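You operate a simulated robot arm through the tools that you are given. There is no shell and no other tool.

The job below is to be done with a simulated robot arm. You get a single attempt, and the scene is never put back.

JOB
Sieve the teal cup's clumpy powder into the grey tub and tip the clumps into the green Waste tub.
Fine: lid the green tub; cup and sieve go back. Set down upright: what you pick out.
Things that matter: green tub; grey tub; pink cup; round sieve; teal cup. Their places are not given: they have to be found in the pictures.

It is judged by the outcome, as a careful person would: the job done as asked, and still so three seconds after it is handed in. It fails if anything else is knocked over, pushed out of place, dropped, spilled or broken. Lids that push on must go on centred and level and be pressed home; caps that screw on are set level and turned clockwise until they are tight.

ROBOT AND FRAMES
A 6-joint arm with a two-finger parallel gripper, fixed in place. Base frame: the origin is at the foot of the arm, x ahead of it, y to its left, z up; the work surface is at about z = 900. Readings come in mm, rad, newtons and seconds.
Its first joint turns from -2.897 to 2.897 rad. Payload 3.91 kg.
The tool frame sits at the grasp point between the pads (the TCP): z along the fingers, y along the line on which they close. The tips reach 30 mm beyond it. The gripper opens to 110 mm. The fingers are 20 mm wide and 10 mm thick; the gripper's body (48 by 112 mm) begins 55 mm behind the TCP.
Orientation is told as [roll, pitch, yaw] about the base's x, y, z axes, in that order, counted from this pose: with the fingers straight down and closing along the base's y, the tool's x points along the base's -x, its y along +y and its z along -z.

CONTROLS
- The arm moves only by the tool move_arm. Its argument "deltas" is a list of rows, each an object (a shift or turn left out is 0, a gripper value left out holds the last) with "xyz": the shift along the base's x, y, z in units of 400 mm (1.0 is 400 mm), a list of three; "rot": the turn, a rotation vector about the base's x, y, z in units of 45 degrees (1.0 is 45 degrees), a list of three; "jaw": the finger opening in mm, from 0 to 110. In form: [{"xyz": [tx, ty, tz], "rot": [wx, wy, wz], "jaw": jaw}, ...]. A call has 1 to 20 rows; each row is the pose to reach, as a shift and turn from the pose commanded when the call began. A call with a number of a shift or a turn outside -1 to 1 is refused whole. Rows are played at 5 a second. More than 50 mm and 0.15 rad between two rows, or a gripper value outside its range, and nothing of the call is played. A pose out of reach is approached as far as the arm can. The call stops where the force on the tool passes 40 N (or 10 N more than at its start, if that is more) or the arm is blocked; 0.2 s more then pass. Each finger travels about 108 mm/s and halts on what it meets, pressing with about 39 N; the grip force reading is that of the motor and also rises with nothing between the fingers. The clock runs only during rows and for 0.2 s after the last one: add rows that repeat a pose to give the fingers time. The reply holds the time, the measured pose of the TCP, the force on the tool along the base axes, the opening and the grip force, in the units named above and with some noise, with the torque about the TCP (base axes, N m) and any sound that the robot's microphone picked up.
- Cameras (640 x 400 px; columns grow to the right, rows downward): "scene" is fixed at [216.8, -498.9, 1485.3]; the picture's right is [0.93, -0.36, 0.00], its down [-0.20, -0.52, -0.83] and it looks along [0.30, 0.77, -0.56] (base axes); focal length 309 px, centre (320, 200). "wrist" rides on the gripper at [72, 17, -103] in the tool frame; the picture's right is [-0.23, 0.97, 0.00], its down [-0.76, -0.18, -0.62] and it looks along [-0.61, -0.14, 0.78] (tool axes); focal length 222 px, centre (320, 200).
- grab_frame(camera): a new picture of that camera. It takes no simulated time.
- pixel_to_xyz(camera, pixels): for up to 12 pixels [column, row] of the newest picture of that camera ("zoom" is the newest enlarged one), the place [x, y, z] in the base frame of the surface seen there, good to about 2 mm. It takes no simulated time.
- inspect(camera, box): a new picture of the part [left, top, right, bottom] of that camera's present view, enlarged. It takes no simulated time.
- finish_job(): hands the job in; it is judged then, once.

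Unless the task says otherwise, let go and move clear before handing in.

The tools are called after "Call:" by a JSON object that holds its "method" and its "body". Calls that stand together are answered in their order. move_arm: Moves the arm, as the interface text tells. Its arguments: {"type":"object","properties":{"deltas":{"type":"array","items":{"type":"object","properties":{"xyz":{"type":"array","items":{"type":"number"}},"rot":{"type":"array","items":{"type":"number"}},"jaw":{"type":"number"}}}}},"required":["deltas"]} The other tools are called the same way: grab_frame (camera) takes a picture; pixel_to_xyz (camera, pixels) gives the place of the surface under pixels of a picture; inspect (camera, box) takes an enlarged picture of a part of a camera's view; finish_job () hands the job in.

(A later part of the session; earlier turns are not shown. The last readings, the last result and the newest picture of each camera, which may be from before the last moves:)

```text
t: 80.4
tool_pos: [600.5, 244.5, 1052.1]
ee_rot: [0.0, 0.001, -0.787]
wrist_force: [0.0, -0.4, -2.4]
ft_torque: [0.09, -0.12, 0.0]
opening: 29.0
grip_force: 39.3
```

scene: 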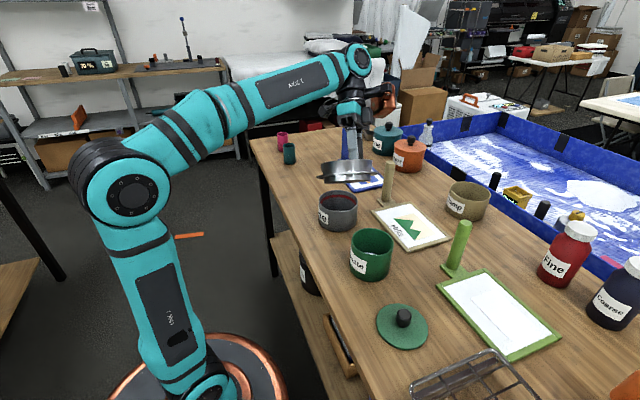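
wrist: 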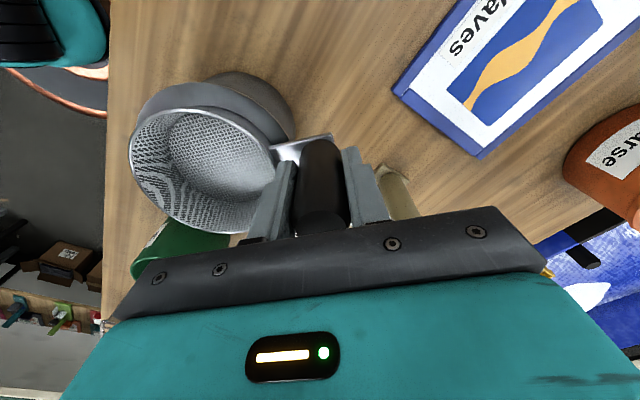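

At the same depth where it pressed 33 N before, there is now no contact: the spigot is entering. Continuing down in small steps.

Call:
{"method": "move_arm", "body": {"deltas": [{"xyz": [0, 0, -0.005]}, {"xyz": [0, 0, -0.01]}, {"xyz": [0, 0, -0.0125]}]}}

```text
t: 81.2
tool_pos: [598.4, 243.8, 1046.9]
ee_rot: [-0.001, 0.002, -0.785]
wrist_force: [0.5, -0.3, -1.9]
ft_torque: [0.15, -0.12, 0.06]
opening: 29.2
grip_force: 38.8
```

Free travel still; TCP z≈1047. Lowering the last ~5 mm to the flange seat.

Call:
{"method": "move_arm", "body": {"deltas": [{"xyz": [0, 0, -0.004]}, {"xyz": [0, 0, -0.008]}, {"xyz": [0, 0, -0.01]}]}}

```text
t: 82.0
tool_pos: [599.8, 244.6, 1044.1]
ee_rot: [0.001, 0.001, -0.784]
wrist_force: [0.9, 0.4, -1.7]
ft_torque: [0.09, -0.11, -0.01]
opening: 29.3
grip_force: 40.0
```

Call:
{"method": "move_arm", "body": {"deltas": [{"xyz": [0, 0, -0.003]}, {"xyz": [0, 0, -0.0045]}]}}

```text
t: 82.6
tool_pos: [600.3, 245.1, 1042.5]
ee_rot: [0.002, -0.001, -0.783]
wrist_force: [1.9, 0.8, 18.0]
ft_torque: [-1.89, 0.17, 0.15]
opening: 29.3
grip_force: 39.1
```

The flange has landed on the tub rim (TCP 1042.5, ~20 N). Easing up slightly and opening the jaws gently.

Call:
{"method": "move_arm", "body": {"deltas": [{"xyz": [0, 0, 0.002]}, {"xyz": [0, 0, 0.002], "jaw": 34}, {"xyz": [0, 0, 0.002], "jaw": 42}, {"xyz": [0, 0, 0.002], "jaw": 50}, {"xyz": [0, 0, 0.002], "jaw": 50}]}}

Call:
{"method": "inspect", "body": {"camera": "scene", "box": [290, 140, 400, 240]}}

```text
t: 83.8
tool_pos: [600.3, 245.0, 1042.9]
ee_rot: [0.0, 0.002, -0.787]
wrist_force: [0.6, -0.4, -0.9]
ft_torque: [-0.01, -0.02, 0.01]
opening: 50.1
grip_force: 0.0
```

```text
4.00 times, centred on (345, 190) of scene
```

zoom: 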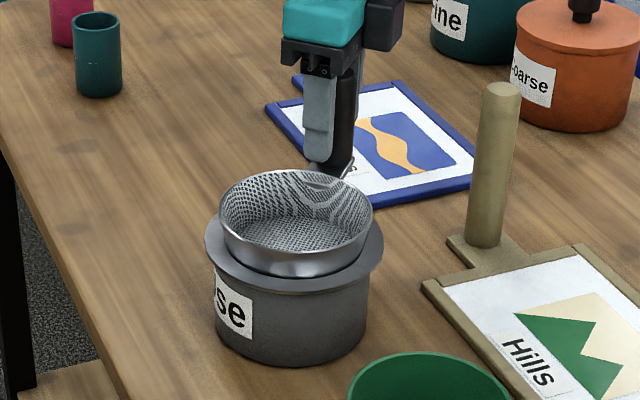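

The sieve is seated level on the grey tub. Rising straight up clear of the handle.

Call:
{"method": "move_arm", "body": {"deltas": [{"xyz": [0, 0, 0.03]}, {"xyz": [0, 0, 0.08]}, {"xyz": [0, 0, 0.16]}, {"xyz": [0, 0, 0.26]}, {"xyz": [0, 0, 0.38]}]}}

Call:
{"method": "inspect", "body": {"camera": "scene", "box": [305, 160, 385, 230]}}

Call:
{"method": "pixel_to_xyz", "body": {"camera": "zoom", "pixels": [[150, 190], [400, 190], [275, 270], [200, 240], [350, 240], [160, 120], [395, 120], [300, 190], [135, 200], [430, 190], [290, 285], [330, 75]]}}

```text
t: 85.0
tool_pos: [599.0, 245.2, 1194.9]
ee_rot: [0.001, 0.003, -0.784]
wrist_force: [1.1, 0.4, -0.8]
ft_torque: [0.03, 0.01, 0.03]
opening: 50.0
grip_force: 0.0
```

```text
5.71 times, centred on (345, 195) of scene
```

zoom: 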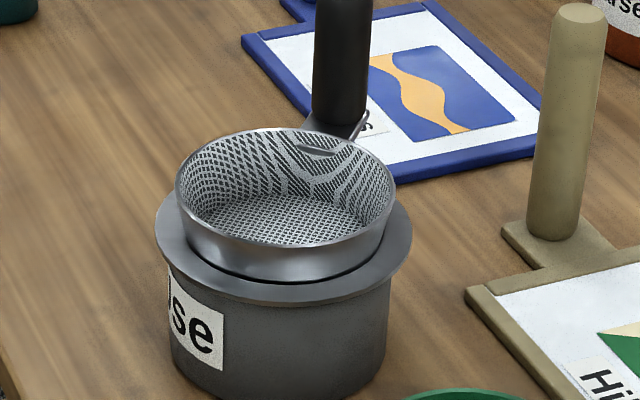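

```text
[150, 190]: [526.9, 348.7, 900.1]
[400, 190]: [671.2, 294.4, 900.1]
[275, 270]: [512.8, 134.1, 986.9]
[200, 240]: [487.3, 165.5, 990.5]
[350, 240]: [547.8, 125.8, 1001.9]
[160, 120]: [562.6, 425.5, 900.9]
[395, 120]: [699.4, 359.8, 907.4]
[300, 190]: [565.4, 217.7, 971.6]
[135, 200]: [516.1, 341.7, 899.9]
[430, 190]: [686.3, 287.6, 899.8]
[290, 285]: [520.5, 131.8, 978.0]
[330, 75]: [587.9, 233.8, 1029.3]
```

The sieve sits well on the tub. Now heading to the teal cup at (512.5,605.5), turning to yaw +150° and opening to 80 mm on the way.

Call:
{"method": "move_arm", "body": {"deltas": [{"xyz": [0, 0.05, 0], "rot": [0, 0, 0.1667], "jaw": 80}, {"xyz": [-0.02, 0.1, 0], "rot": [0, 0, 0.3333]}, {"xyz": [-0.03, 0.15, 0], "rot": [0, 0, 0.5]}, {"xyz": [-0.04, 0.2, 0], "rot": [0, 0, 0.6667]}, {"xyz": [-0.05, 0.25, 0], "rot": [0, 0, 0.8333]}, {"xyz": [-0.06, 0.3, 0], "rot": [0, 0, 1.0]}]}}

Call:
{"method": "move_arm", "body": {"deltas": [{"xyz": [-0.01, 0.05, 0], "rot": [0, 0, 0.1667]}, {"xyz": [-0.02, 0.1, 0], "rot": [0, 0, 0.3333]}, {"xyz": [-0.03, 0.15, 0], "rot": [0, 0, 0.5]}, {"xyz": [-0.04, 0.2, 0], "rot": [0, 0, 0.6667]}, {"xyz": [-0.05, 0.25, 0], "rot": [0, 0, 0.8333]}, {"xyz": [-0.06, 0.3, 0], "rot": [0, 0, 1.0]}]}}

Call:
{"method": "move_arm", "body": {"deltas": [{"rot": [0, 0, 0.1667]}, {"rot": [0, 0, 0.3333]}, {"rot": [0, 0, 0.5]}, {"rot": [0, 0, 0.6667]}, {"rot": [0, 0, 0.8333]}, {"rot": [0, 0, 1.0]}]}}

Call:
{"method": "move_arm", "body": {"deltas": [{"rot": [0, 0, 0.1667]}, {"rot": [0, 0, 0.3333]}, {"rot": [0, 0, 0.5]}, {"rot": [0, 0, 0.6667]}, {"rot": [0, 0, 0.8333]}, {"rot": [0, 0, 1.0]}]}}

Call:
{"method": "move_arm", "body": {"deltas": [{"rot": [0, 0, 0.1667]}, {"rot": [0, 0, 0.3333]}]}}

```text
t: 86.4
tool_pos: [575.1, 365.0, 1194.0]
ee_rot: [0.0, 0.003, 0.001]
wrist_force: [0.3, 0.1, 0.0]
ft_torque: [0.05, 0.04, 0.05]
opening: 79.8
grip_force: 0.0
```

```text
t: 87.8
tool_pos: [551.3, 484.4, 1195.7]
ee_rot: [0.0, 0.001, 0.788]
wrist_force: [0.4, -0.7, -0.6]
ft_torque: [0.0, -0.02, 0.01]
opening: 79.9
grip_force: 0.1
```

```text
t: 89.2
tool_pos: [552.5, 484.5, 1194.1]
ee_rot: [0.0, 0.002, 1.575]
wrist_force: [-0.7, -1.3, -0.4]
ft_torque: [0.01, -0.02, 0.02]
opening: 80.1
grip_force: 0.0
```

```text
t: 90.6
tool_pos: [552.0, 485.7, 1193.8]
ee_rot: [0.0, 0.002, 2.36]
wrist_force: [-0.6, 1.0, 0.5]
ft_torque: [0.0, 0.03, 0.01]
opening: 80.0
grip_force: 0.2
```

```text
t: 91.2
tool_pos: [552.2, 485.4, 1193.8]
ee_rot: [0.0, 0.002, 2.621]
wrist_force: [0.6, -0.4, 0.4]
ft_torque: [0.02, 0.0, 0.03]
opening: 80.1
grip_force: 0.0
```

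At yaw 2.62. Moving above the teal cup and down to z≈1070 for a check picture.

Call:
{"method": "move_arm", "body": {"deltas": [{"xyz": [-0.03, 0.1, 0]}, {"xyz": [-0.07, 0.2, 0]}, {"xyz": [-0.099, 0.3, 0]}, {"xyz": [-0.099, 0.3, -0.1]}, {"xyz": [-0.099, 0.3, -0.2]}, {"xyz": [-0.099, 0.3, -0.31]}]}}

Call:
{"method": "grab_frame", "body": {"camera": "wrist"}}

Call:
{"method": "inspect", "body": {"camera": "scene", "box": [255, 90, 335, 170]}}

```text
t: 92.6
tool_pos: [510.9, 603.9, 1069.6]
ee_rot: [0.0, 0.001, 2.62]
wrist_force: [-0.2, -0.7, -0.3]
ft_torque: [0.0, -0.02, -0.02]
opening: 80.2
grip_force: 0.1
```

```text
taken
```

wrist: 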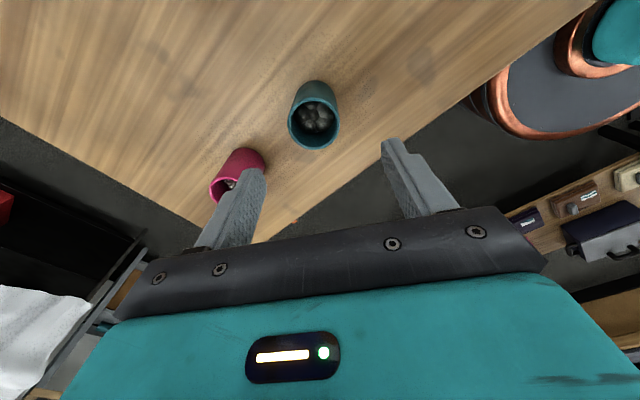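

```text
5.00 times, centred on (295, 130) of scene
```

zoom: 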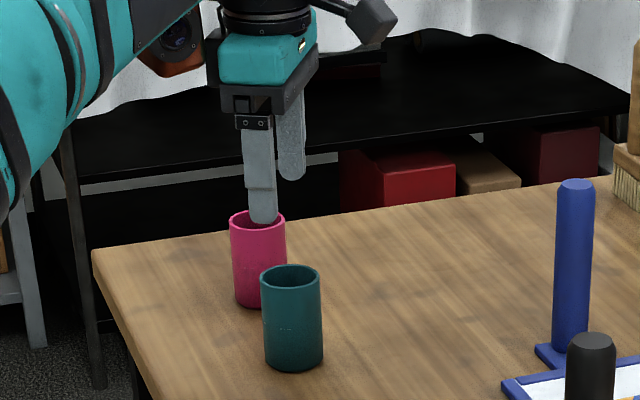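

The teal cup is centred at (314,120) in the wrist view between the fingers. Measuring its rim from here.

Call:
{"method": "inspect", "body": {"camera": "wrist", "box": [274, 72, 354, 157]}}

Call:
{"method": "inspect", "body": {"camera": "wrist", "box": [274, 90, 354, 155]}}

Call:
{"method": "pixel_to_xyz", "body": {"camera": "zoom", "pixels": [[320, 30], [320, 50], [165, 190], [180, 190], [480, 190], [465, 190], [320, 350], [320, 340], [230, 80], [430, 80], [220, 310], [430, 310]]}}

```text
4.71 times, centred on (314, 114) of wrist
```

zoom: 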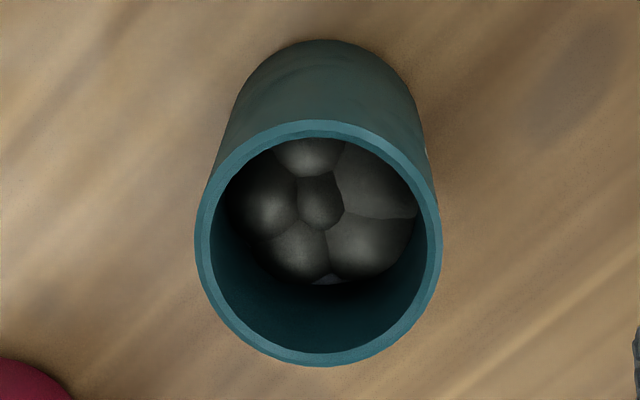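

```text
6.15 times, centred on (314, 122) of wrist
```

zoom: 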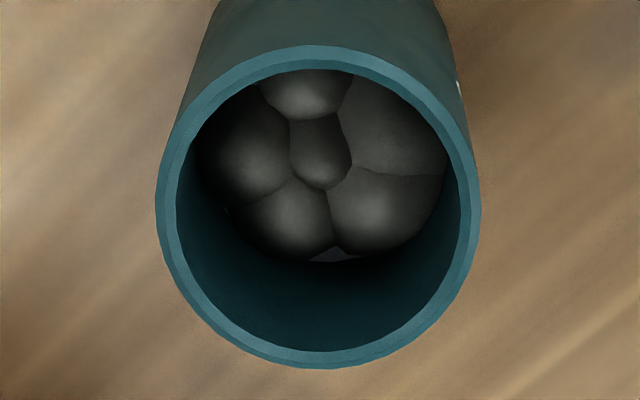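

```text
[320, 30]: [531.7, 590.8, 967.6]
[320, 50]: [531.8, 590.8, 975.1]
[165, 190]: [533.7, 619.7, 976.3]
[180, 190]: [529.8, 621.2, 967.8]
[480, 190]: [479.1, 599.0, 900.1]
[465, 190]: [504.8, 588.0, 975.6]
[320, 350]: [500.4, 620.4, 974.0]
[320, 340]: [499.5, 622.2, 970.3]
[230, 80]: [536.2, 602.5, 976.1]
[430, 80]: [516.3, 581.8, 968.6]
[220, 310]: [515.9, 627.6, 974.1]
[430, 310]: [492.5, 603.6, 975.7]
```

Cup centre ≈(513.5,605.3). Descending with open jaws to TCP z≈962 (about 13 mm under the rim).

Call:
{"method": "move_arm", "body": {"deltas": [{"xyz": [0.003, 0.001, -0.06]}, {"xyz": [0.003, 0.001, -0.12]}, {"xyz": [0.003, 0.001, -0.18]}, {"xyz": [0.003, 0.001, -0.23]}, {"xyz": [0.003, 0.001, -0.268]}, {"xyz": [0.003, 0.001, -0.268]}]}}

Call:
{"method": "inspect", "body": {"camera": "scene", "box": [255, 100, 335, 180]}}

```text
t: 94.0
tool_pos: [512.5, 604.6, 962.6]
ee_rot: [-0.001, 0.004, 2.617]
wrist_force: [-0.9, 0.1, 0.4]
ft_torque: [0.03, -0.01, -0.01]
opening: 80.1
grip_force: 0.0
```

```text
5.00 times, centred on (295, 140) of scene
```

zoom: 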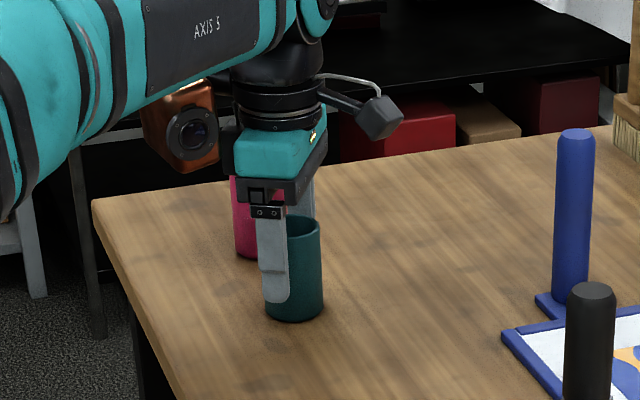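

The fingers straddle the teal cup without touching. Closing gently on it.

Call:
{"method": "move_arm", "body": {"deltas": [{"jaw": 60}, {"jaw": 50}, {"jaw": 40}, {"jaw": 40}, {"jaw": 40}]}}

Call:
{"method": "inspect", "body": {"camera": "wrist", "box": [200, 40, 440, 220]}}

```text
t: 95.2
tool_pos: [513.8, 605.1, 963.2]
ee_rot: [0.0, 0.001, 2.618]
wrist_force: [-0.2, -0.3, -0.3]
ft_torque: [0.03, -0.04, 0.01]
opening: 46.2
grip_force: 38.9
```

```text
2.22 times, centred on (320, 130) of wrist
```

zoom: 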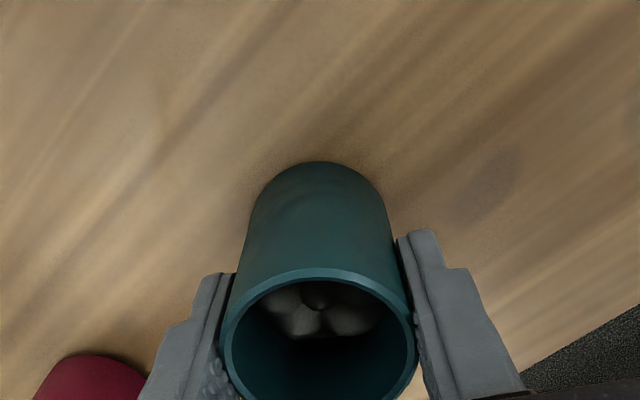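

The cup is held (46.2 mm). Lifting slowly straight up and checking the load.

Call:
{"method": "move_arm", "body": {"deltas": [{"xyz": [0, 0, 0.01]}, {"xyz": [0, 0, 0.03]}, {"xyz": [0, 0, 0.06]}, {"xyz": [0, 0, 0.12]}, {"xyz": [0, 0, 0.2]}, {"xyz": [0, 0, 0.28]}, {"xyz": [0, 0, 0.36]}, {"xyz": [0, 0, 0.43]}, {"xyz": [0, 0, 0.4675]}, {"xyz": [0, 0, 0.4675]}]}}

Call:
{"method": "grab_frame", "body": {"camera": "scene"}}

```text
t: 97.4
tool_pos: [513.5, 604.9, 1149.8]
ee_rot: [0.001, 0.002, 2.618]
wrist_force: [-0.1, -0.1, -0.7]
ft_torque: [0.01, 0.0, 0.01]
opening: 46.1
grip_force: 39.1
```

```text
taken
```

scene: 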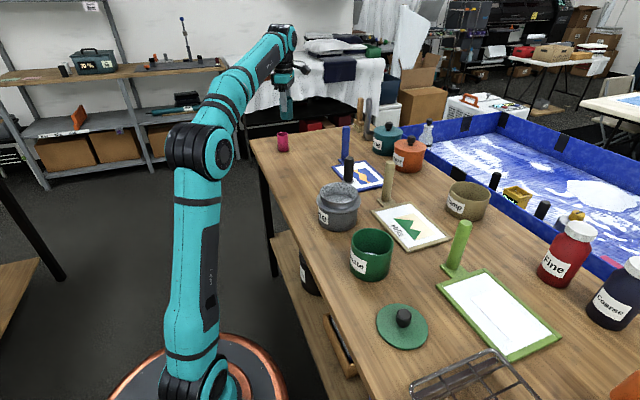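

The cup is lifted and upright. Carrying it over to the sieve.

Call:
{"method": "move_arm", "body": {"deltas": [{"xyz": [0.004, -0.04, 0]}, {"xyz": [0.012, -0.12, 0]}, {"xyz": [0.021, -0.21, 0]}, {"xyz": [0.03, -0.3, 0]}, {"xyz": [0.04, -0.4, 0]}, {"xyz": [0.05, -0.5, 0]}, {"xyz": [0.06, -0.6, 0]}, {"xyz": [0.07, -0.7, 0]}, {"xyz": [0.08, -0.8, 0]}, {"xyz": [0.09, -0.9, 0]}, {"xyz": [0.1, -0.97, 0]}, {"xyz": [0.1, -1.0, 0]}]}}

Call:
{"method": "move_arm", "body": {"deltas": [{"xyz": [0.004, -0.04, 0]}, {"xyz": [0.009, -0.07, -0.01]}, {"xyz": [0.009, -0.089, -0.04]}, {"xyz": [0.009, -0.089, -0.08]}, {"xyz": [0.009, -0.089, -0.12]}, {"xyz": [0.009, -0.089, -0.15]}, {"xyz": [0.009, -0.089, -0.15]}]}}

Call:
{"method": "inspect", "body": {"camera": "scene", "box": [280, 90, 420, 240]}}

```text
t: 100.0
tool_pos: [553.8, 203.6, 1149.5]
ee_rot: [-0.001, 0.002, 2.619]
wrist_force: [0.6, -0.2, -1.2]
ft_torque: [-0.01, 0.06, -0.01]
opening: 46.0
grip_force: 39.1
```

```text
t: 101.6
tool_pos: [557.4, 169.4, 1090.1]
ee_rot: [0.0, 0.0, 2.619]
wrist_force: [-1.0, 0.1, 0.4]
ft_torque: [-0.04, -0.03, 0.01]
opening: 46.2
grip_force: 38.4
```

```text
2.67 times, centred on (350, 165) of scene
```

zoom: 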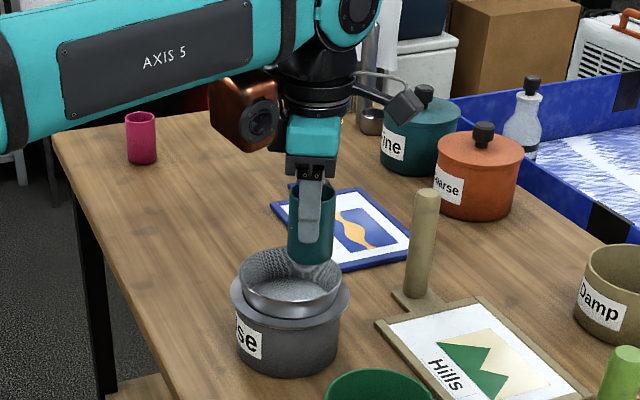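

In position over the sieve. Starting the pour: tilt to 45°.

Call:
{"method": "move_arm", "body": {"deltas": [{"rot": [-0.0556, -0.0962, 0]}, {"rot": [-0.1111, -0.1925, 0]}, {"rot": [-0.1667, -0.2887, 0]}, {"rot": [-0.2222, -0.3849, 0]}, {"rot": [-0.2778, -0.4811, 0]}, {"rot": [-0.3333, -0.5774, 0]}, {"rot": [-0.3889, -0.6736, 0]}, {"xyz": [0.002, -0.001, -0.005], "rot": [-0.4444, -0.7698, 0]}, {"xyz": [0.003, -0.002, -0.01], "rot": [-0.5, -0.866, 0]}]}}

Call:
{"method": "inspect", "body": {"camera": "scene", "box": [290, 130, 410, 230]}}

Call:
{"method": "grab_frame", "body": {"camera": "wrist"}}

```text
t: 103.6
tool_pos: [558.9, 169.5, 1085.9]
ee_rot: [0.002, 0.788, 2.62]
wrist_force: [-0.3, -0.6, 0.0]
ft_torque: [0.0, -0.01, 0.0]
opening: 45.8
grip_force: 38.5
```

```text
4.00 times, centred on (350, 180) of scene
```

zoom: 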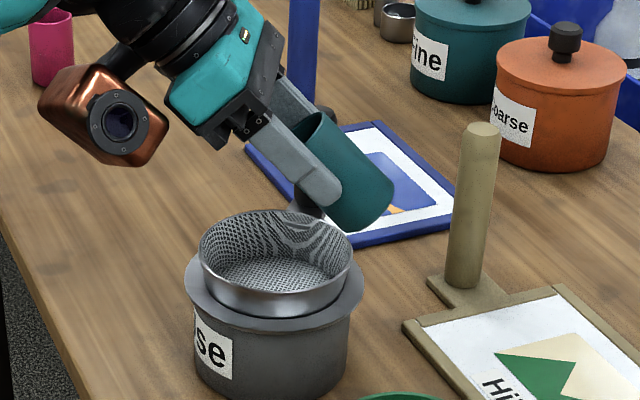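

```text
taken
```

wrist: 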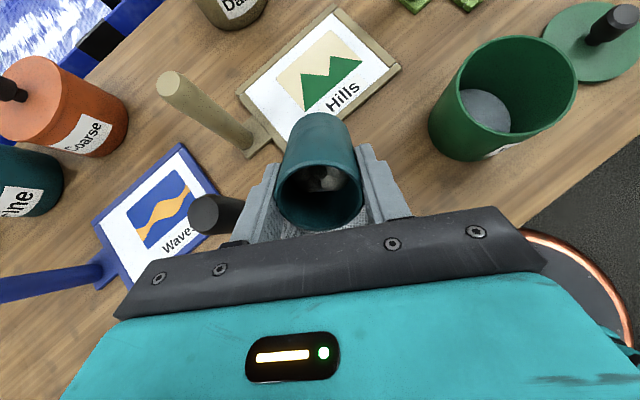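

No powder has left yet at 45°. Tilting slowly on to 90° while keeping the lip over the sieve centre.

Call:
{"method": "move_arm", "body": {"deltas": [{"xyz": [-0.001, 0.001, -0.002], "rot": [-0.0333, -0.0577, 0]}, {"xyz": [-0.002, 0.001, -0.004], "rot": [-0.0667, -0.1155, 0]}, {"xyz": [-0.003, 0.002, -0.006], "rot": [-0.1, -0.1732, 0]}, {"xyz": [-0.005, 0.003, -0.008], "rot": [-0.1333, -0.2309, 0]}, {"xyz": [-0.006, 0.0035, -0.01], "rot": [-0.1667, -0.2887, 0]}, {"xyz": [-0.008, 0.0045, -0.012], "rot": [-0.2, -0.3464, 0]}, {"xyz": [-0.01, 0.0055, -0.014], "rot": [-0.2333, -0.4041, 0]}, {"xyz": [-0.012, 0.0065, -0.016], "rot": [-0.2667, -0.4619, 0]}, {"xyz": [-0.0135, 0.0075, -0.017], "rot": [-0.3, -0.5196, 0]}, {"xyz": [-0.015, 0.0088, -0.018], "rot": [-0.3333, -0.5774, 0]}, {"xyz": [-0.015, 0.0088, -0.018], "rot": [-0.3333, -0.5774, 0]}]}}

Call:
{"method": "inspect", "body": {"camera": "scene", "box": [290, 130, 410, 230]}}

Call:
{"method": "inspect", "body": {"camera": "wrist", "box": [200, 80, 440, 240]}}

```text
t: 106.0
tool_pos: [551.6, 171.5, 1078.9]
ee_rot: [0.002, 1.311, 2.622]
wrist_force: [-0.5, 0.0, -0.4]
ft_torque: [-0.01, -0.02, 0.02]
opening: 45.8
grip_force: 38.8
```

```text
4.00 times, centred on (350, 180) of scene
```

zoom: 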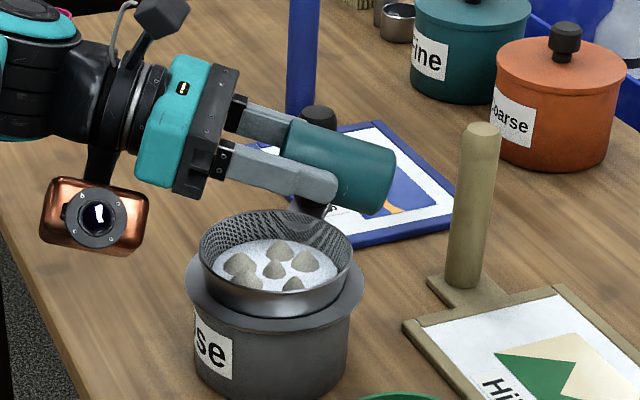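

```text
2.50 times, centred on (320, 160) of wrist
```

zoom: 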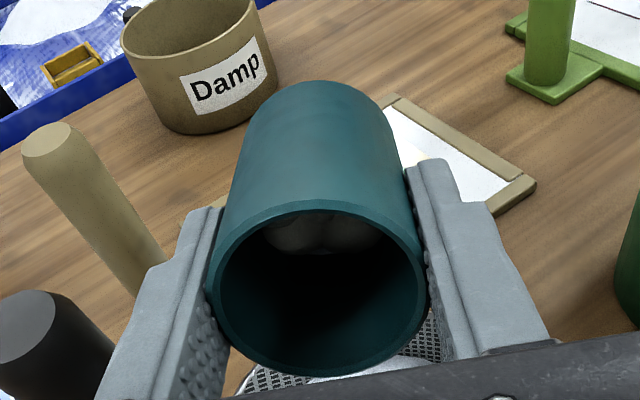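

The powder and clumps are landing in the sieve bowl (zoom (275,265)), nothing outside. Continuing to 90°.

Call:
{"method": "move_arm", "body": {"deltas": [{"xyz": [-0.0025, 0.0015, -0.0015], "rot": [-0.0333, -0.0577, 0]}, {"xyz": [-0.005, 0.003, -0.003], "rot": [-0.0667, -0.1155, 0]}, {"xyz": [-0.0075, 0.0045, -0.0045], "rot": [-0.1, -0.1732, 0]}, {"xyz": [-0.01, 0.006, -0.006], "rot": [-0.1333, -0.2309, 0]}, {"xyz": [-0.012, 0.007, -0.007], "rot": [-0.1667, -0.2887, 0]}, {"xyz": [-0.012, 0.007, -0.007], "rot": [-0.1667, -0.2887, 0]}, {"xyz": [-0.012, 0.007, -0.007], "rot": [-0.1667, -0.2887, 0]}]}}

Call:
{"method": "inspect", "body": {"camera": "scene", "box": [290, 130, 410, 230]}}

Call:
{"method": "inspect", "body": {"camera": "wrist", "box": [200, 80, 440, 240]}}

```text
t: 107.6
tool_pos: [547.6, 175.5, 1076.2]
ee_rot: [2.399, 1.569, -1.269]
wrist_force: [0.2, -0.1, -1.3]
ft_torque: [0.01, 0.02, -0.01]
opening: 45.9
grip_force: 38.9
```

```text
4.00 times, centred on (350, 180) of scene
```

zoom: 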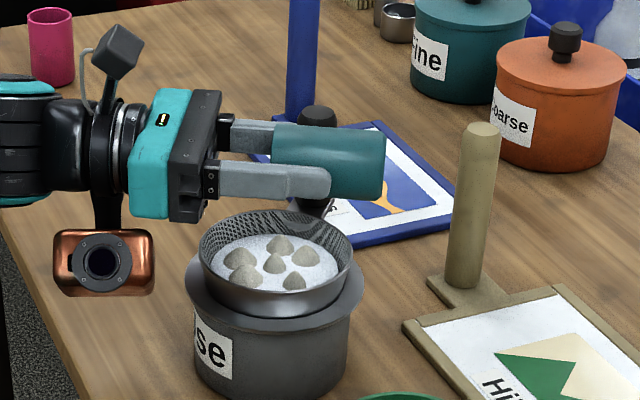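

```text
2.50 times, centred on (320, 160) of wrist
```

zoom: 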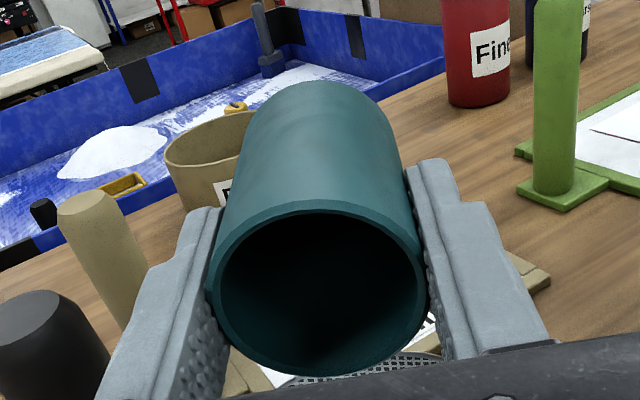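

The level in the sieve rose and the cup looks empty. Tilting further to ~112° to be sure, with a brief hold.

Call:
{"method": "move_arm", "body": {"deltas": [{"xyz": [-0.003, 0.0017, -0.001], "rot": [-0.035, -0.0605, 0]}, {"xyz": [-0.006, 0.0034, -0.002], "rot": [-0.07, -0.121, 0]}, {"xyz": [-0.009, 0.005, -0.003], "rot": [-0.105, -0.1815, 0]}, {"xyz": [-0.012, 0.0068, -0.004], "rot": [-0.14, -0.242, 0]}, {"xyz": [-0.015, 0.0085, -0.005], "rot": [-0.175, -0.3025, 0]}, {"xyz": [-0.018, 0.01, -0.006], "rot": [-0.21, -0.363, 0]}, {"xyz": [-0.0205, 0.0118, -0.006], "rot": [-0.2444, -0.4234, 0]}, {"xyz": [-0.0205, 0.0118, -0.006], "rot": [-0.2444, -0.4234, 0]}, {"xyz": [-0.0205, 0.0118, -0.006], "rot": [-0.2444, -0.4234, 0]}, {"xyz": [-0.0205, 0.0118, -0.006], "rot": [-0.2444, -0.4234, 0]}]}}

Call:
{"method": "inspect", "body": {"camera": "scene", "box": [290, 130, 410, 230]}}

Call:
{"method": "inspect", "body": {"camera": "wrist", "box": [200, 80, 440, 240]}}

```text
t: 109.8
tool_pos: [539.4, 179.5, 1074.1]
ee_rot: [3.14, 1.184, -0.526]
wrist_force: [0.0, -0.3, -1.0]
ft_torque: [-0.01, 0.01, -0.03]
opening: 45.7
grip_force: 38.9
```

```text
4.00 times, centred on (350, 180) of scene
```

zoom: 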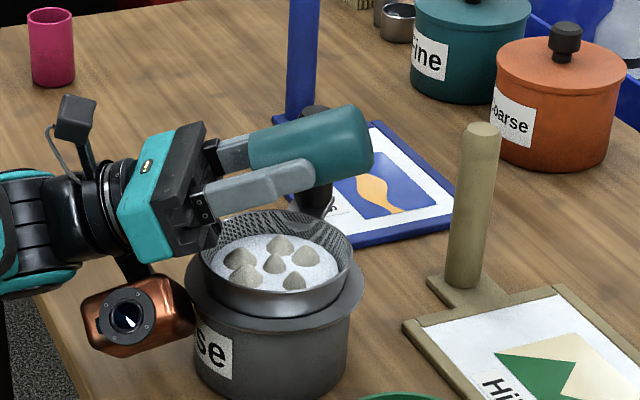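

```text
2.50 times, centred on (320, 160) of wrist
```

zoom: 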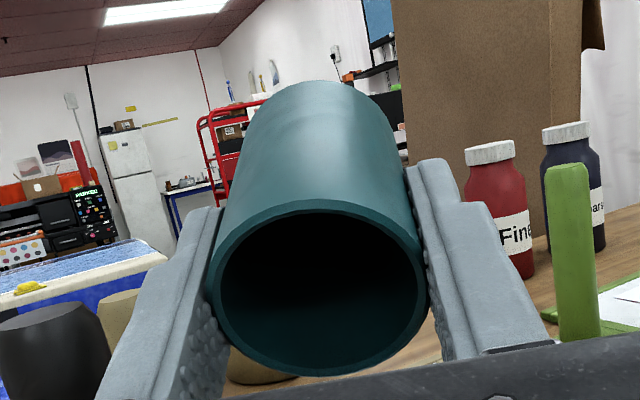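

The cup is empty and nothing more falls. Untilting along the same path.

Call:
{"method": "move_arm", "body": {"deltas": [{"xyz": [0.007, -0.004, 0.003], "rot": [0.0815, 0.1411, 0]}, {"xyz": [0.014, -0.008, 0.006], "rot": [0.163, 0.2823, 0]}, {"xyz": [0.0205, -0.0118, 0.01], "rot": [0.2444, 0.4234, 0]}]}}

Call:
{"method": "move_arm", "body": {"deltas": [{"xyz": [0.004, -0.0025, 0.005], "rot": [0.0833, 0.1443, 0]}, {"xyz": [0.009, -0.005, 0.01], "rot": [0.1667, 0.2887, 0]}, {"xyz": [0.014, -0.008, 0.015], "rot": [0.25, 0.433, 0]}, {"xyz": [0.018, -0.01, 0.02], "rot": [0.3333, 0.5774, 0]}, {"xyz": [0.023, -0.013, 0.025], "rot": [0.4167, 0.7217, 0]}, {"xyz": [0.027, -0.0158, 0.03], "rot": [0.5, 0.866, 0]}]}}

Call:
{"method": "move_arm", "body": {"deltas": [{"xyz": [0, 0, 0.02], "rot": [0.0833, 0.1443, 0]}, {"xyz": [0, 0, 0.05], "rot": [0.1667, 0.2887, 0]}, {"xyz": [0, 0, 0.08], "rot": [0.25, 0.433, 0]}, {"xyz": [0, 0, 0.1], "rot": [0.3333, 0.5774, 0]}, {"xyz": [0, 0, 0.12], "rot": [0.4167, 0.7217, 0]}, {"xyz": [0, 0, 0.15], "rot": [0.5, 0.866, 0]}]}}

Call:
{"method": "grab_frame", "body": {"camera": "wrist"}}

Call:
{"method": "inspect", "body": {"camera": "scene", "box": [290, 130, 410, 230]}}

```text
t: 110.6
tool_pos: [547.8, 175.0, 1078.9]
ee_rot: [1.068, 1.568, -2.597]
wrist_force: [0.3, -0.3, -0.1]
ft_torque: [-0.01, 0.03, 0.0]
opening: 46.0
grip_force: 39.2
```

```text
t: 112.0
tool_pos: [558.6, 169.8, 1089.5]
ee_rot: [-0.001, 0.784, 2.62]
wrist_force: [0.1, 0.7, -0.6]
ft_torque: [-0.01, -0.04, 0.0]
opening: 45.7
grip_force: 39.5
```

```text
t: 113.4
tool_pos: [558.5, 168.8, 1151.2]
ee_rot: [-0.002, -0.001, 2.62]
wrist_force: [-0.6, -1.4, -0.5]
ft_torque: [0.0, -0.01, 0.0]
opening: 45.9
grip_force: 38.6
```

```text
taken
```

wrist: 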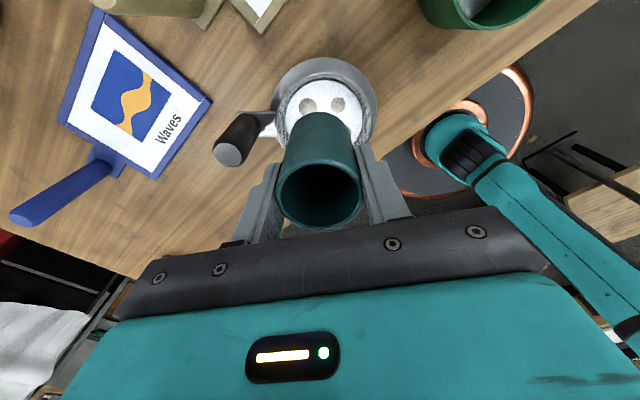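

```text
4.00 times, centred on (350, 180) of scene
```

zoom: 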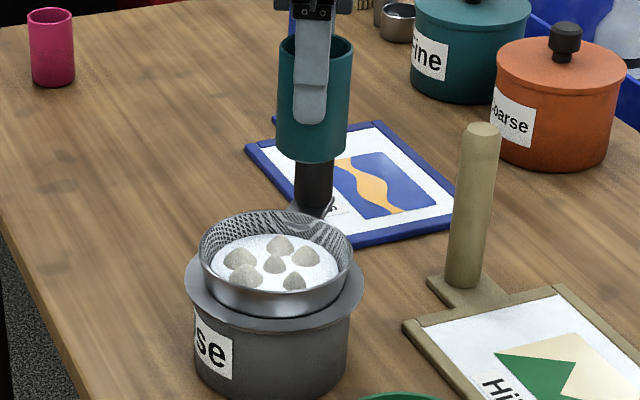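

The cup is empty and all the material is in the sieve bowl. Carrying the cup back to its original spot.

Call:
{"method": "move_arm", "body": {"deltas": [{"xyz": [-0.004, 0.04, 0]}, {"xyz": [-0.012, 0.12, 0]}, {"xyz": [-0.021, 0.21, 0]}, {"xyz": [-0.03, 0.3, 0]}, {"xyz": [-0.04, 0.4, 0]}, {"xyz": [-0.05, 0.5, 0]}, {"xyz": [-0.06, 0.6, 0]}, {"xyz": [-0.07, 0.7, 0]}, {"xyz": [-0.08, 0.8, 0]}, {"xyz": [-0.09, 0.9, 0]}, {"xyz": [-0.1, 0.97, 0]}, {"xyz": [-0.1, 1.0, 0]}]}}

Call:
{"method": "move_arm", "body": {"deltas": [{"xyz": [-0.008, 0.05, 0]}, {"xyz": [-0.012, 0.091, 0]}, {"xyz": [-0.012, 0.091, -0.08]}, {"xyz": [-0.012, 0.091, -0.17]}, {"xyz": [-0.012, 0.091, -0.26]}, {"xyz": [-0.012, 0.091, -0.34]}, {"xyz": [-0.012, 0.091, -0.4]}, {"xyz": [-0.012, 0.091, -0.43]}, {"xyz": [-0.012, 0.091, -0.45]}, {"xyz": [-0.012, 0.091, -0.45]}]}}

Call:
{"method": "inspect", "body": {"camera": "scene", "box": [255, 100, 335, 180]}}

```text
t: 116.0
tool_pos: [518.8, 571.5, 1150.9]
ee_rot: [0.0, 0.002, 2.62]
wrist_force: [0.1, -0.6, -1.3]
ft_torque: [-0.01, 0.01, -0.01]
opening: 45.6
grip_force: 38.6
```

```text
t: 118.2
tool_pos: [514.5, 606.5, 969.5]
ee_rot: [0.0, 0.002, 2.618]
wrist_force: [0.3, -0.5, 0.1]
ft_torque: [0.01, -0.02, 0.04]
opening: 45.2
grip_force: 39.2
```

```text
5.00 times, centred on (295, 140) of scene
```

zoom: 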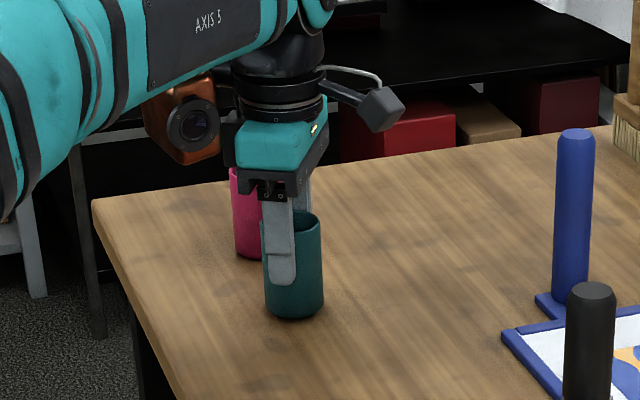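

About 6.6 mm above its original height. Lowering the rest gently.

Call:
{"method": "move_arm", "body": {"deltas": [{"xyz": [0, 0, -0.006]}, {"xyz": [0, 0, -0.011]}, {"xyz": [0, 0, -0.0145]}, {"xyz": [0, 0, -0.016]}, {"xyz": [0, 0, -0.016]}]}}

```text
t: 119.4
tool_pos: [514.7, 604.8, 965.4]
ee_rot: [0.001, 0.003, 2.617]
wrist_force: [1.3, 2.0, 6.9]
ft_torque: [0.03, -0.06, 0.07]
opening: 45.3
grip_force: 38.5
```

The cup touches the table (≈7 N). Opening the jaws.

Call:
{"method": "move_arm", "body": {"deltas": [{"jaw": 50}, {"jaw": 58}, {"jaw": 70}, {"jaw": 80}, {"jaw": 80}]}}

Call:
{"method": "inspect", "body": {"camera": "scene", "box": [265, 120, 345, 170]}}

```text
t: 120.6
tool_pos: [513.7, 605.8, 964.2]
ee_rot: [0.0, 0.0, 2.618]
wrist_force: [-0.1, -0.9, 0.0]
ft_torque: [0.01, -0.02, 0.03]
opening: 79.9
grip_force: 0.3
```

```text
8.00 times, centred on (305, 145) of scene
```

zoom: 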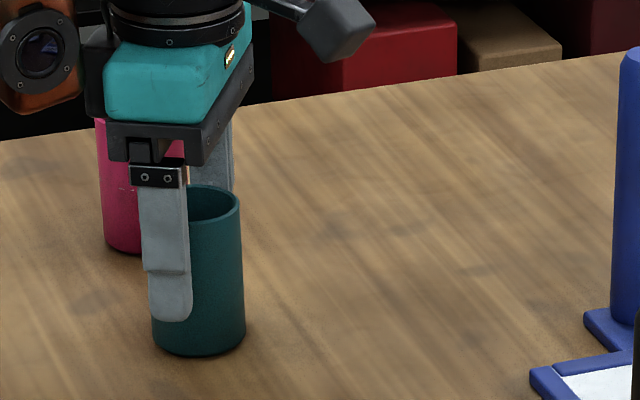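

The cup stands upright at its old spot. Rising straight up to safe height.

Call:
{"method": "move_arm", "body": {"deltas": [{"xyz": [0, 0, 0.05]}, {"xyz": [0, 0, 0.12]}, {"xyz": [0, 0, 0.2]}, {"xyz": [0, 0, 0.3]}, {"xyz": [0, 0, 0.4]}, {"xyz": [0, 0, 0.5]}, {"xyz": [0, 0, 0.58]}]}}

Call:
{"method": "inspect", "body": {"camera": "scene", "box": [265, 120, 345, 170]}}

Call:
{"method": "inspect", "body": {"camera": "wrist", "box": [230, 40, 390, 170]}}

```text
t: 122.2
tool_pos: [512.3, 604.3, 1195.4]
ee_rot: [-0.001, 0.002, 2.618]
wrist_force: [-0.5, 0.0, 0.8]
ft_torque: [0.01, 0.02, 0.0]
opening: 79.9
grip_force: 0.1
```

```text
8.00 times, centred on (305, 145) of scene
```

zoom: 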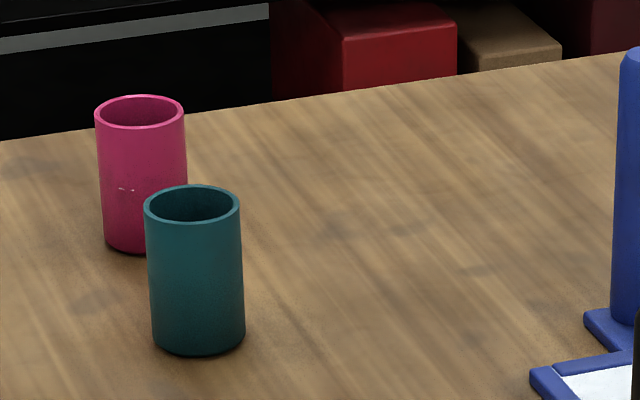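

```text
3.08 times, centred on (310, 105) of wrist
```

zoom: 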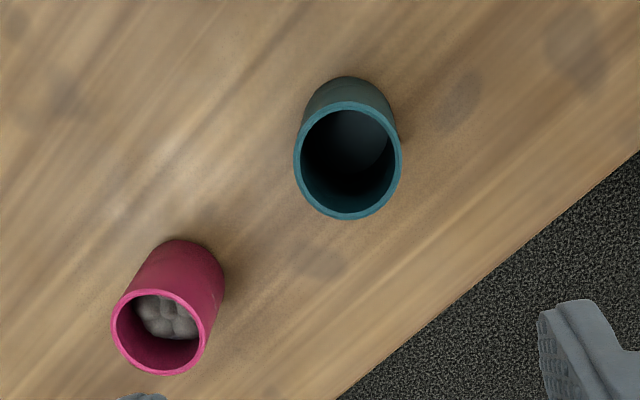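

The teal cup is empty and back in place; the pink cup is untouched. Unwinding yaw to −45° while moving over to the sieve handle.

Call:
{"method": "move_arm", "body": {"deltas": [{"xyz": [0.01, -0.04, 0], "rot": [0, 0, -0.1667], "jaw": 50}, {"xyz": [0.02, -0.08, 0], "rot": [0, 0, -0.3333]}, {"xyz": [0.03, -0.12, 0], "rot": [0, 0, -0.5]}, {"xyz": [0.04, -0.16, 0], "rot": [0, 0, -0.6667]}, {"xyz": [0.05, -0.2, 0], "rot": [0, 0, -0.8333]}, {"xyz": [0.055, -0.225, 0], "rot": [0, 0, -1.0]}]}}

Call:
{"method": "move_arm", "body": {"deltas": [{"xyz": [0.01, -0.04, 0], "rot": [0, 0, -0.1667]}, {"xyz": [0.02, -0.08, 0], "rot": [0, 0, -0.3333]}, {"xyz": [0.03, -0.12, 0], "rot": [0, 0, -0.5]}, {"xyz": [0.04, -0.16, 0], "rot": [0, 0, -0.6667]}, {"xyz": [0.05, -0.2, 0], "rot": [0, 0, -0.8333]}, {"xyz": [0.055, -0.225, 0], "rot": [0, 0, -1.0]}]}}

Call:
{"method": "move_arm", "body": {"deltas": [{"xyz": [0.01, -0.04, 0], "rot": [0, 0, -0.1667]}, {"xyz": [0.02, -0.08, 0], "rot": [0, 0, -0.3333]}, {"xyz": [0.03, -0.12, 0], "rot": [0, 0, -0.5]}, {"xyz": [0.04, -0.16, 0], "rot": [0, 0, -0.6667]}, {"xyz": [0.05, -0.2, 0], "rot": [0, 0, -0.8333]}, {"xyz": [0.055, -0.225, 0], "rot": [0, 0, -1.0]}]}}

Call:
{"method": "move_arm", "body": {"deltas": [{"xyz": [0.01, -0.04, 0], "rot": [0, 0, -0.1667]}, {"xyz": [0.02, -0.08, 0], "rot": [0, 0, -0.3333]}, {"xyz": [0.03, -0.12, 0], "rot": [0, 0, -0.5]}, {"xyz": [0.04, -0.16, 0], "rot": [0, 0, -0.6667]}, {"xyz": [0.05, -0.2, 0], "rot": [0, 0, -0.8333]}, {"xyz": [0.054, -0.225, 0], "rot": [0, 0, -1.0]}]}}

Call:
{"method": "move_arm", "body": {"deltas": [{"rot": [0, 0, -0.1667]}, {"rot": [0, 0, -0.335]}]}}

Call:
{"method": "grab_frame", "body": {"camera": "wrist"}}

```text
t: 123.6
tool_pos: [537.7, 515.8, 1194.8]
ee_rot: [0.001, 0.002, 1.83]
wrist_force: [0.9, 0.3, -0.4]
ft_torque: [0.02, 0.0, 0.02]
opening: 50.0
grip_force: 0.0
```

```text
t: 125.0
tool_pos: [557.8, 425.9, 1194.8]
ee_rot: [0.0, 0.003, 1.047]
wrist_force: [0.1, -0.5, -0.3]
ft_torque: [0.0, 0.03, 0.01]
opening: 50.1
grip_force: 0.1
```

```text
t: 126.4
tool_pos: [579.0, 334.6, 1195.4]
ee_rot: [-0.001, 0.001, 0.262]
wrist_force: [-1.1, -0.1, -0.6]
ft_torque: [-0.05, 0.02, 0.04]
opening: 50.0
grip_force: 0.1
```

```text
t: 127.8
tool_pos: [600.8, 244.7, 1195.2]
ee_rot: [0.0, 0.002, -0.525]
wrist_force: [-0.2, 0.5, -0.1]
ft_torque: [-0.04, 0.01, -0.03]
opening: 50.3
grip_force: 0.0
```

```text
t: 128.4
tool_pos: [600.7, 245.7, 1195.4]
ee_rot: [0.0, 0.002, -0.786]
wrist_force: [0.3, -0.3, -0.4]
ft_torque: [-0.02, 0.01, 0.02]
opening: 49.9
grip_force: 0.0
```

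```text
taken
```

wrist: 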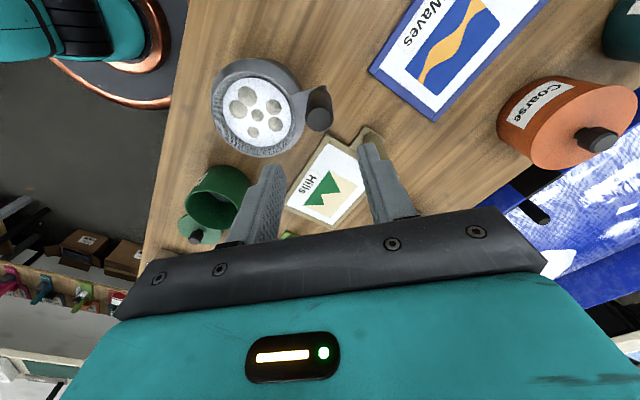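

The handle top is near (318,122) in the wrist view. Measuring it and looking at the sieve contents.

Call:
{"method": "inspect", "body": {"camera": "wrist", "box": [200, 50, 344, 170]}}

Call:
{"method": "inspect", "body": {"camera": "wrist", "box": [284, 80, 348, 140]}}

Call:
{"method": "pixel_to_xyz", "body": {"camera": "zoom", "pixels": [[340, 280], [340, 250], [340, 310], [300, 280], [380, 280], [360, 300], [320, 300], [320, 260], [360, 260]]}}

```text
3.33 times, centred on (272, 110) of wrist
```

zoom: 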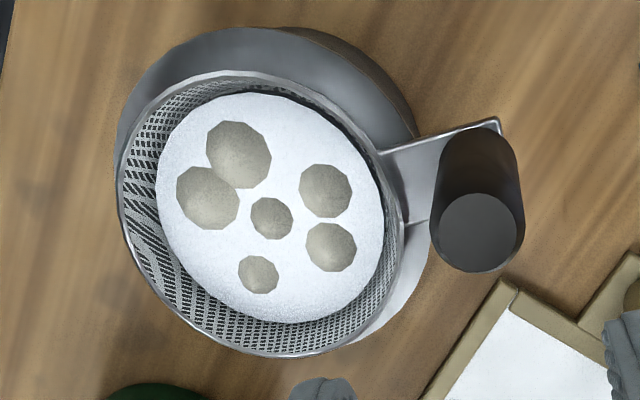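

```text
6.67 times, centred on (316, 110) of wrist
```

zoom: 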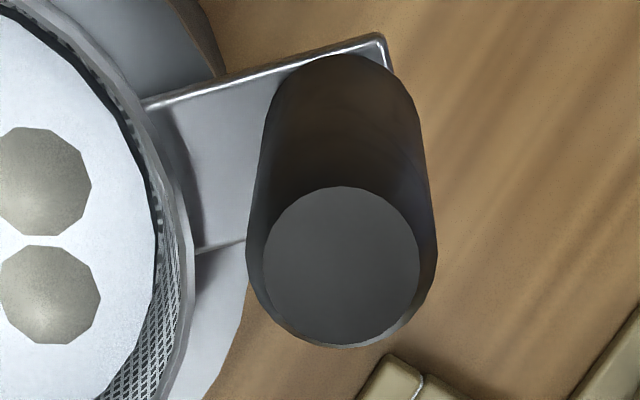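

```text
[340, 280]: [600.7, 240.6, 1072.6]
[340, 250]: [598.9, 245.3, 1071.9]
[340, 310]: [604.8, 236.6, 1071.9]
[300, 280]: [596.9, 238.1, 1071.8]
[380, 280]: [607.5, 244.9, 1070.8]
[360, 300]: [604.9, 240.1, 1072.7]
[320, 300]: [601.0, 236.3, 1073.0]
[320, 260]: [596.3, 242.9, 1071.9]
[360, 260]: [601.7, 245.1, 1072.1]
```

Handle centre ≈(600,243); six clumps lie on the powder in the bowl. Descending on the handle at the same grip height (TCP z≈1043).

Call:
{"method": "move_arm", "body": {"deltas": [{"xyz": [-0.002, -0.0045, -0.08]}, {"xyz": [-0.002, -0.0045, -0.18]}, {"xyz": [-0.002, -0.0045, -0.27]}, {"xyz": [-0.002, -0.0045, -0.34]}, {"xyz": [-0.002, -0.0045, -0.38]}, {"xyz": [-0.002, -0.0045, -0.38]}]}}

Call:
{"method": "grab_frame", "body": {"camera": "wrist"}}

```text
t: 129.8
tool_pos: [601.5, 244.6, 1044.0]
ee_rot: [0.0, 0.001, -0.785]
wrist_force: [-0.1, 0.3, -0.3]
ft_torque: [-0.01, 0.02, -0.01]
opening: 50.1
grip_force: 0.1
```

```text
taken
```

wrist: 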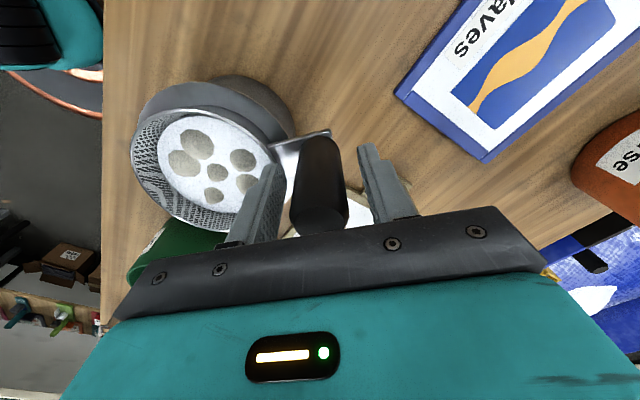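

The handle is centred between the fingers. Closing.

Call:
{"method": "move_arm", "body": {"deltas": [{"jaw": 40}, {"jaw": 32}, {"jaw": 20}, {"jaw": 0}, {"jaw": 0}, {"jaw": 0}]}}

Call:
{"method": "inspect", "body": {"camera": "scene", "box": [290, 130, 410, 230]}}

```text
t: 131.2
tool_pos: [600.6, 243.8, 1043.3]
ee_rot: [0.0, 0.002, -0.784]
wrist_force: [0.3, 0.7, 1.2]
ft_torque: [-0.23, 0.24, 0.04]
opening: 29.2
grip_force: 39.0
```

```text
4.00 times, centred on (350, 180) of scene
```

zoom: 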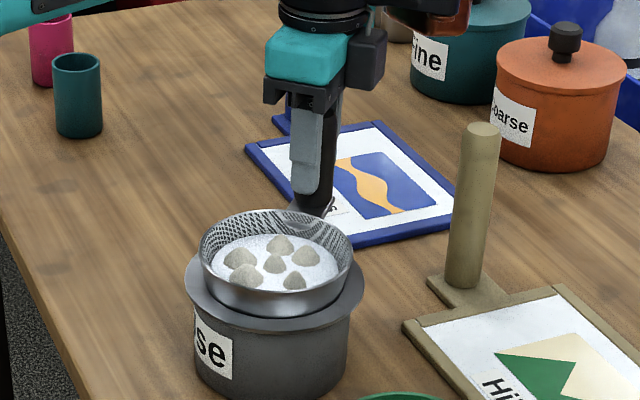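

Gripped. Lifting the sieve ~14 mm so the spigot just clears the tub rim, then a first gentle ±5 mm shake over the tub.

Call:
{"method": "move_arm", "body": {"deltas": [{"xyz": [0, 0, 0.008]}, {"xyz": [0, 0, 0.018]}, {"xyz": [0, 0, 0.028]}, {"xyz": [0, 0, 0.036]}, {"xyz": [0, 0, 0.036]}]}}

Call:
{"method": "inspect", "body": {"camera": "scene", "box": [305, 170, 385, 230]}}

```text
t: 132.4
tool_pos: [600.1, 243.0, 1057.0]
ee_rot: [0.0, 0.001, -0.785]
wrist_force: [0.0, -0.4, -2.1]
ft_torque: [0.08, -0.11, -0.03]
opening: 29.1
grip_force: 39.1
```

```text
6.67 times, centred on (345, 200) of scene
```

zoom: 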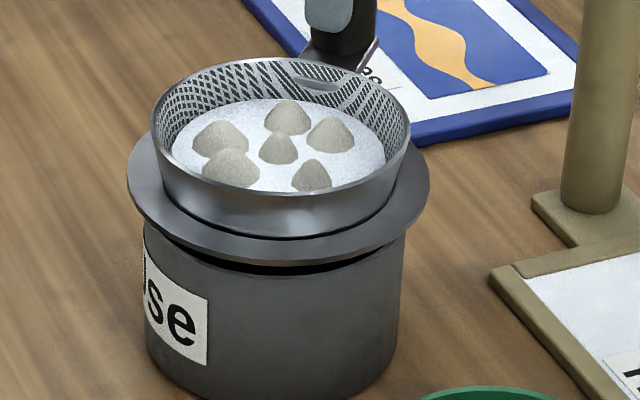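

The sieve hangs just above the rim. Shaking side to side ±5 mm.

Call:
{"method": "move_arm", "body": {"deltas": [{"xyz": [0.0125, 0, 0]}, {"xyz": [-0.0125, 0, 0]}, {"xyz": [0.0125, 0, 0]}, {"xyz": [-0.0125, 0, 0]}, {"xyz": [0.0125, 0, 0]}, {"xyz": [-0.0125, 0, 0]}, {"xyz": [0.0125, 0, 0]}, {"xyz": [-0.0125, 0, 0]}, {"xyz": [0, 0.0125, 0]}, {"xyz": [0, -0.0125, 0]}, {"xyz": [0, 0.0125, 0]}, {"xyz": [0, -0.0125, 0]}, {"xyz": [0, 0.0125, 0]}, {"xyz": [0, -0.0125, 0]}, {"xyz": [0, 0.0125, 0]}, {"xyz": [0, -0.0125, 0]}, {"xyz": [0, 0, 0]}, {"xyz": [0, 0, 0]}]}}

Call:
{"method": "inspect", "body": {"camera": "scene", "box": [305, 170, 385, 230]}}

Call:
{"method": "inspect", "body": {"camera": "wrist", "box": [110, 60, 300, 240]}}

```text
t: 136.2
tool_pos: [601.6, 243.6, 1058.5]
ee_rot: [0.0, 0.001, -0.785]
wrist_force: [0.5, -0.5, -2.2]
ft_torque: [0.11, -0.15, 0.04]
opening: 29.3
grip_force: 38.9
```

```text
6.67 times, centred on (345, 200) of scene
```

zoom: 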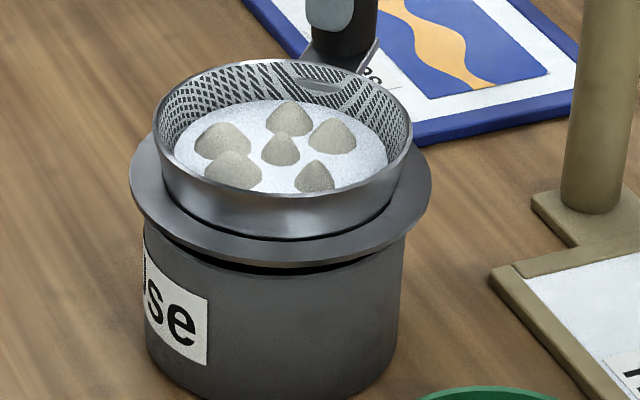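

```text
2.22 times, centred on (205, 150) of wrist
```

zoom: 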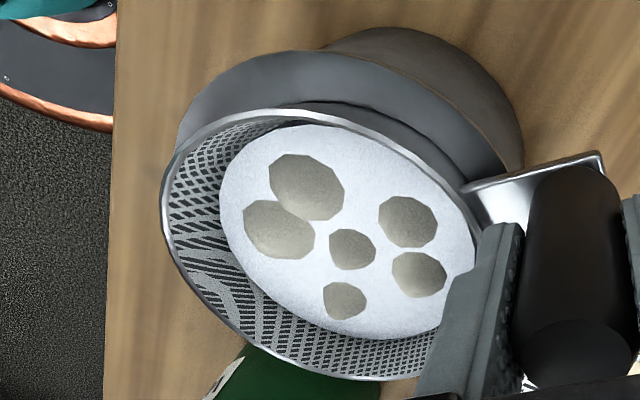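

The powder level looks nearly unchanged after the gentle shake. Measuring the powder surface height relative to the rim to track progress.

Call:
{"method": "inspect", "body": {"camera": "scene", "box": [305, 170, 385, 230]}}

Call:
{"method": "pixel_to_xyz", "body": {"camera": "zoom", "pixels": [[260, 115], [225, 115], [310, 120], [370, 160], [280, 185], [185, 140], [275, 180], [340, 170], [300, 150], [245, 140], [290, 105], [312, 165]]}}

```text
6.67 times, centred on (345, 200) of scene
```

zoom: 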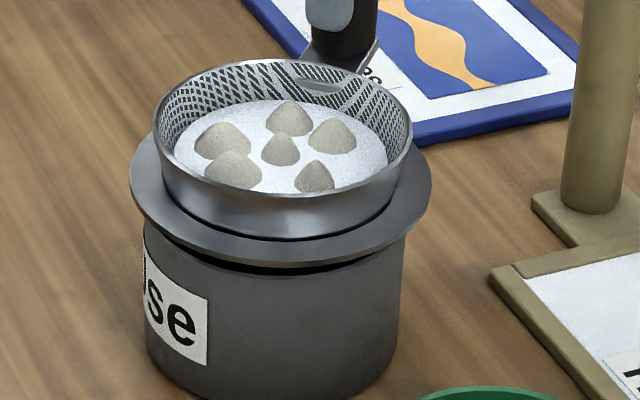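

```text
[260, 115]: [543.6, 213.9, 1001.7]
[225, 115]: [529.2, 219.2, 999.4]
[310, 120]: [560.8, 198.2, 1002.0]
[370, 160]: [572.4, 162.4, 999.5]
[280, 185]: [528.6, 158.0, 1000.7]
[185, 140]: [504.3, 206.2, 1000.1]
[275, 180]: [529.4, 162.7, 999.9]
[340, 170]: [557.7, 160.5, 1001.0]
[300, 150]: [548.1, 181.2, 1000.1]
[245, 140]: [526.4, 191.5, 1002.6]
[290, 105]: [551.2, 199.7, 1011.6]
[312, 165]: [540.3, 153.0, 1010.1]
```

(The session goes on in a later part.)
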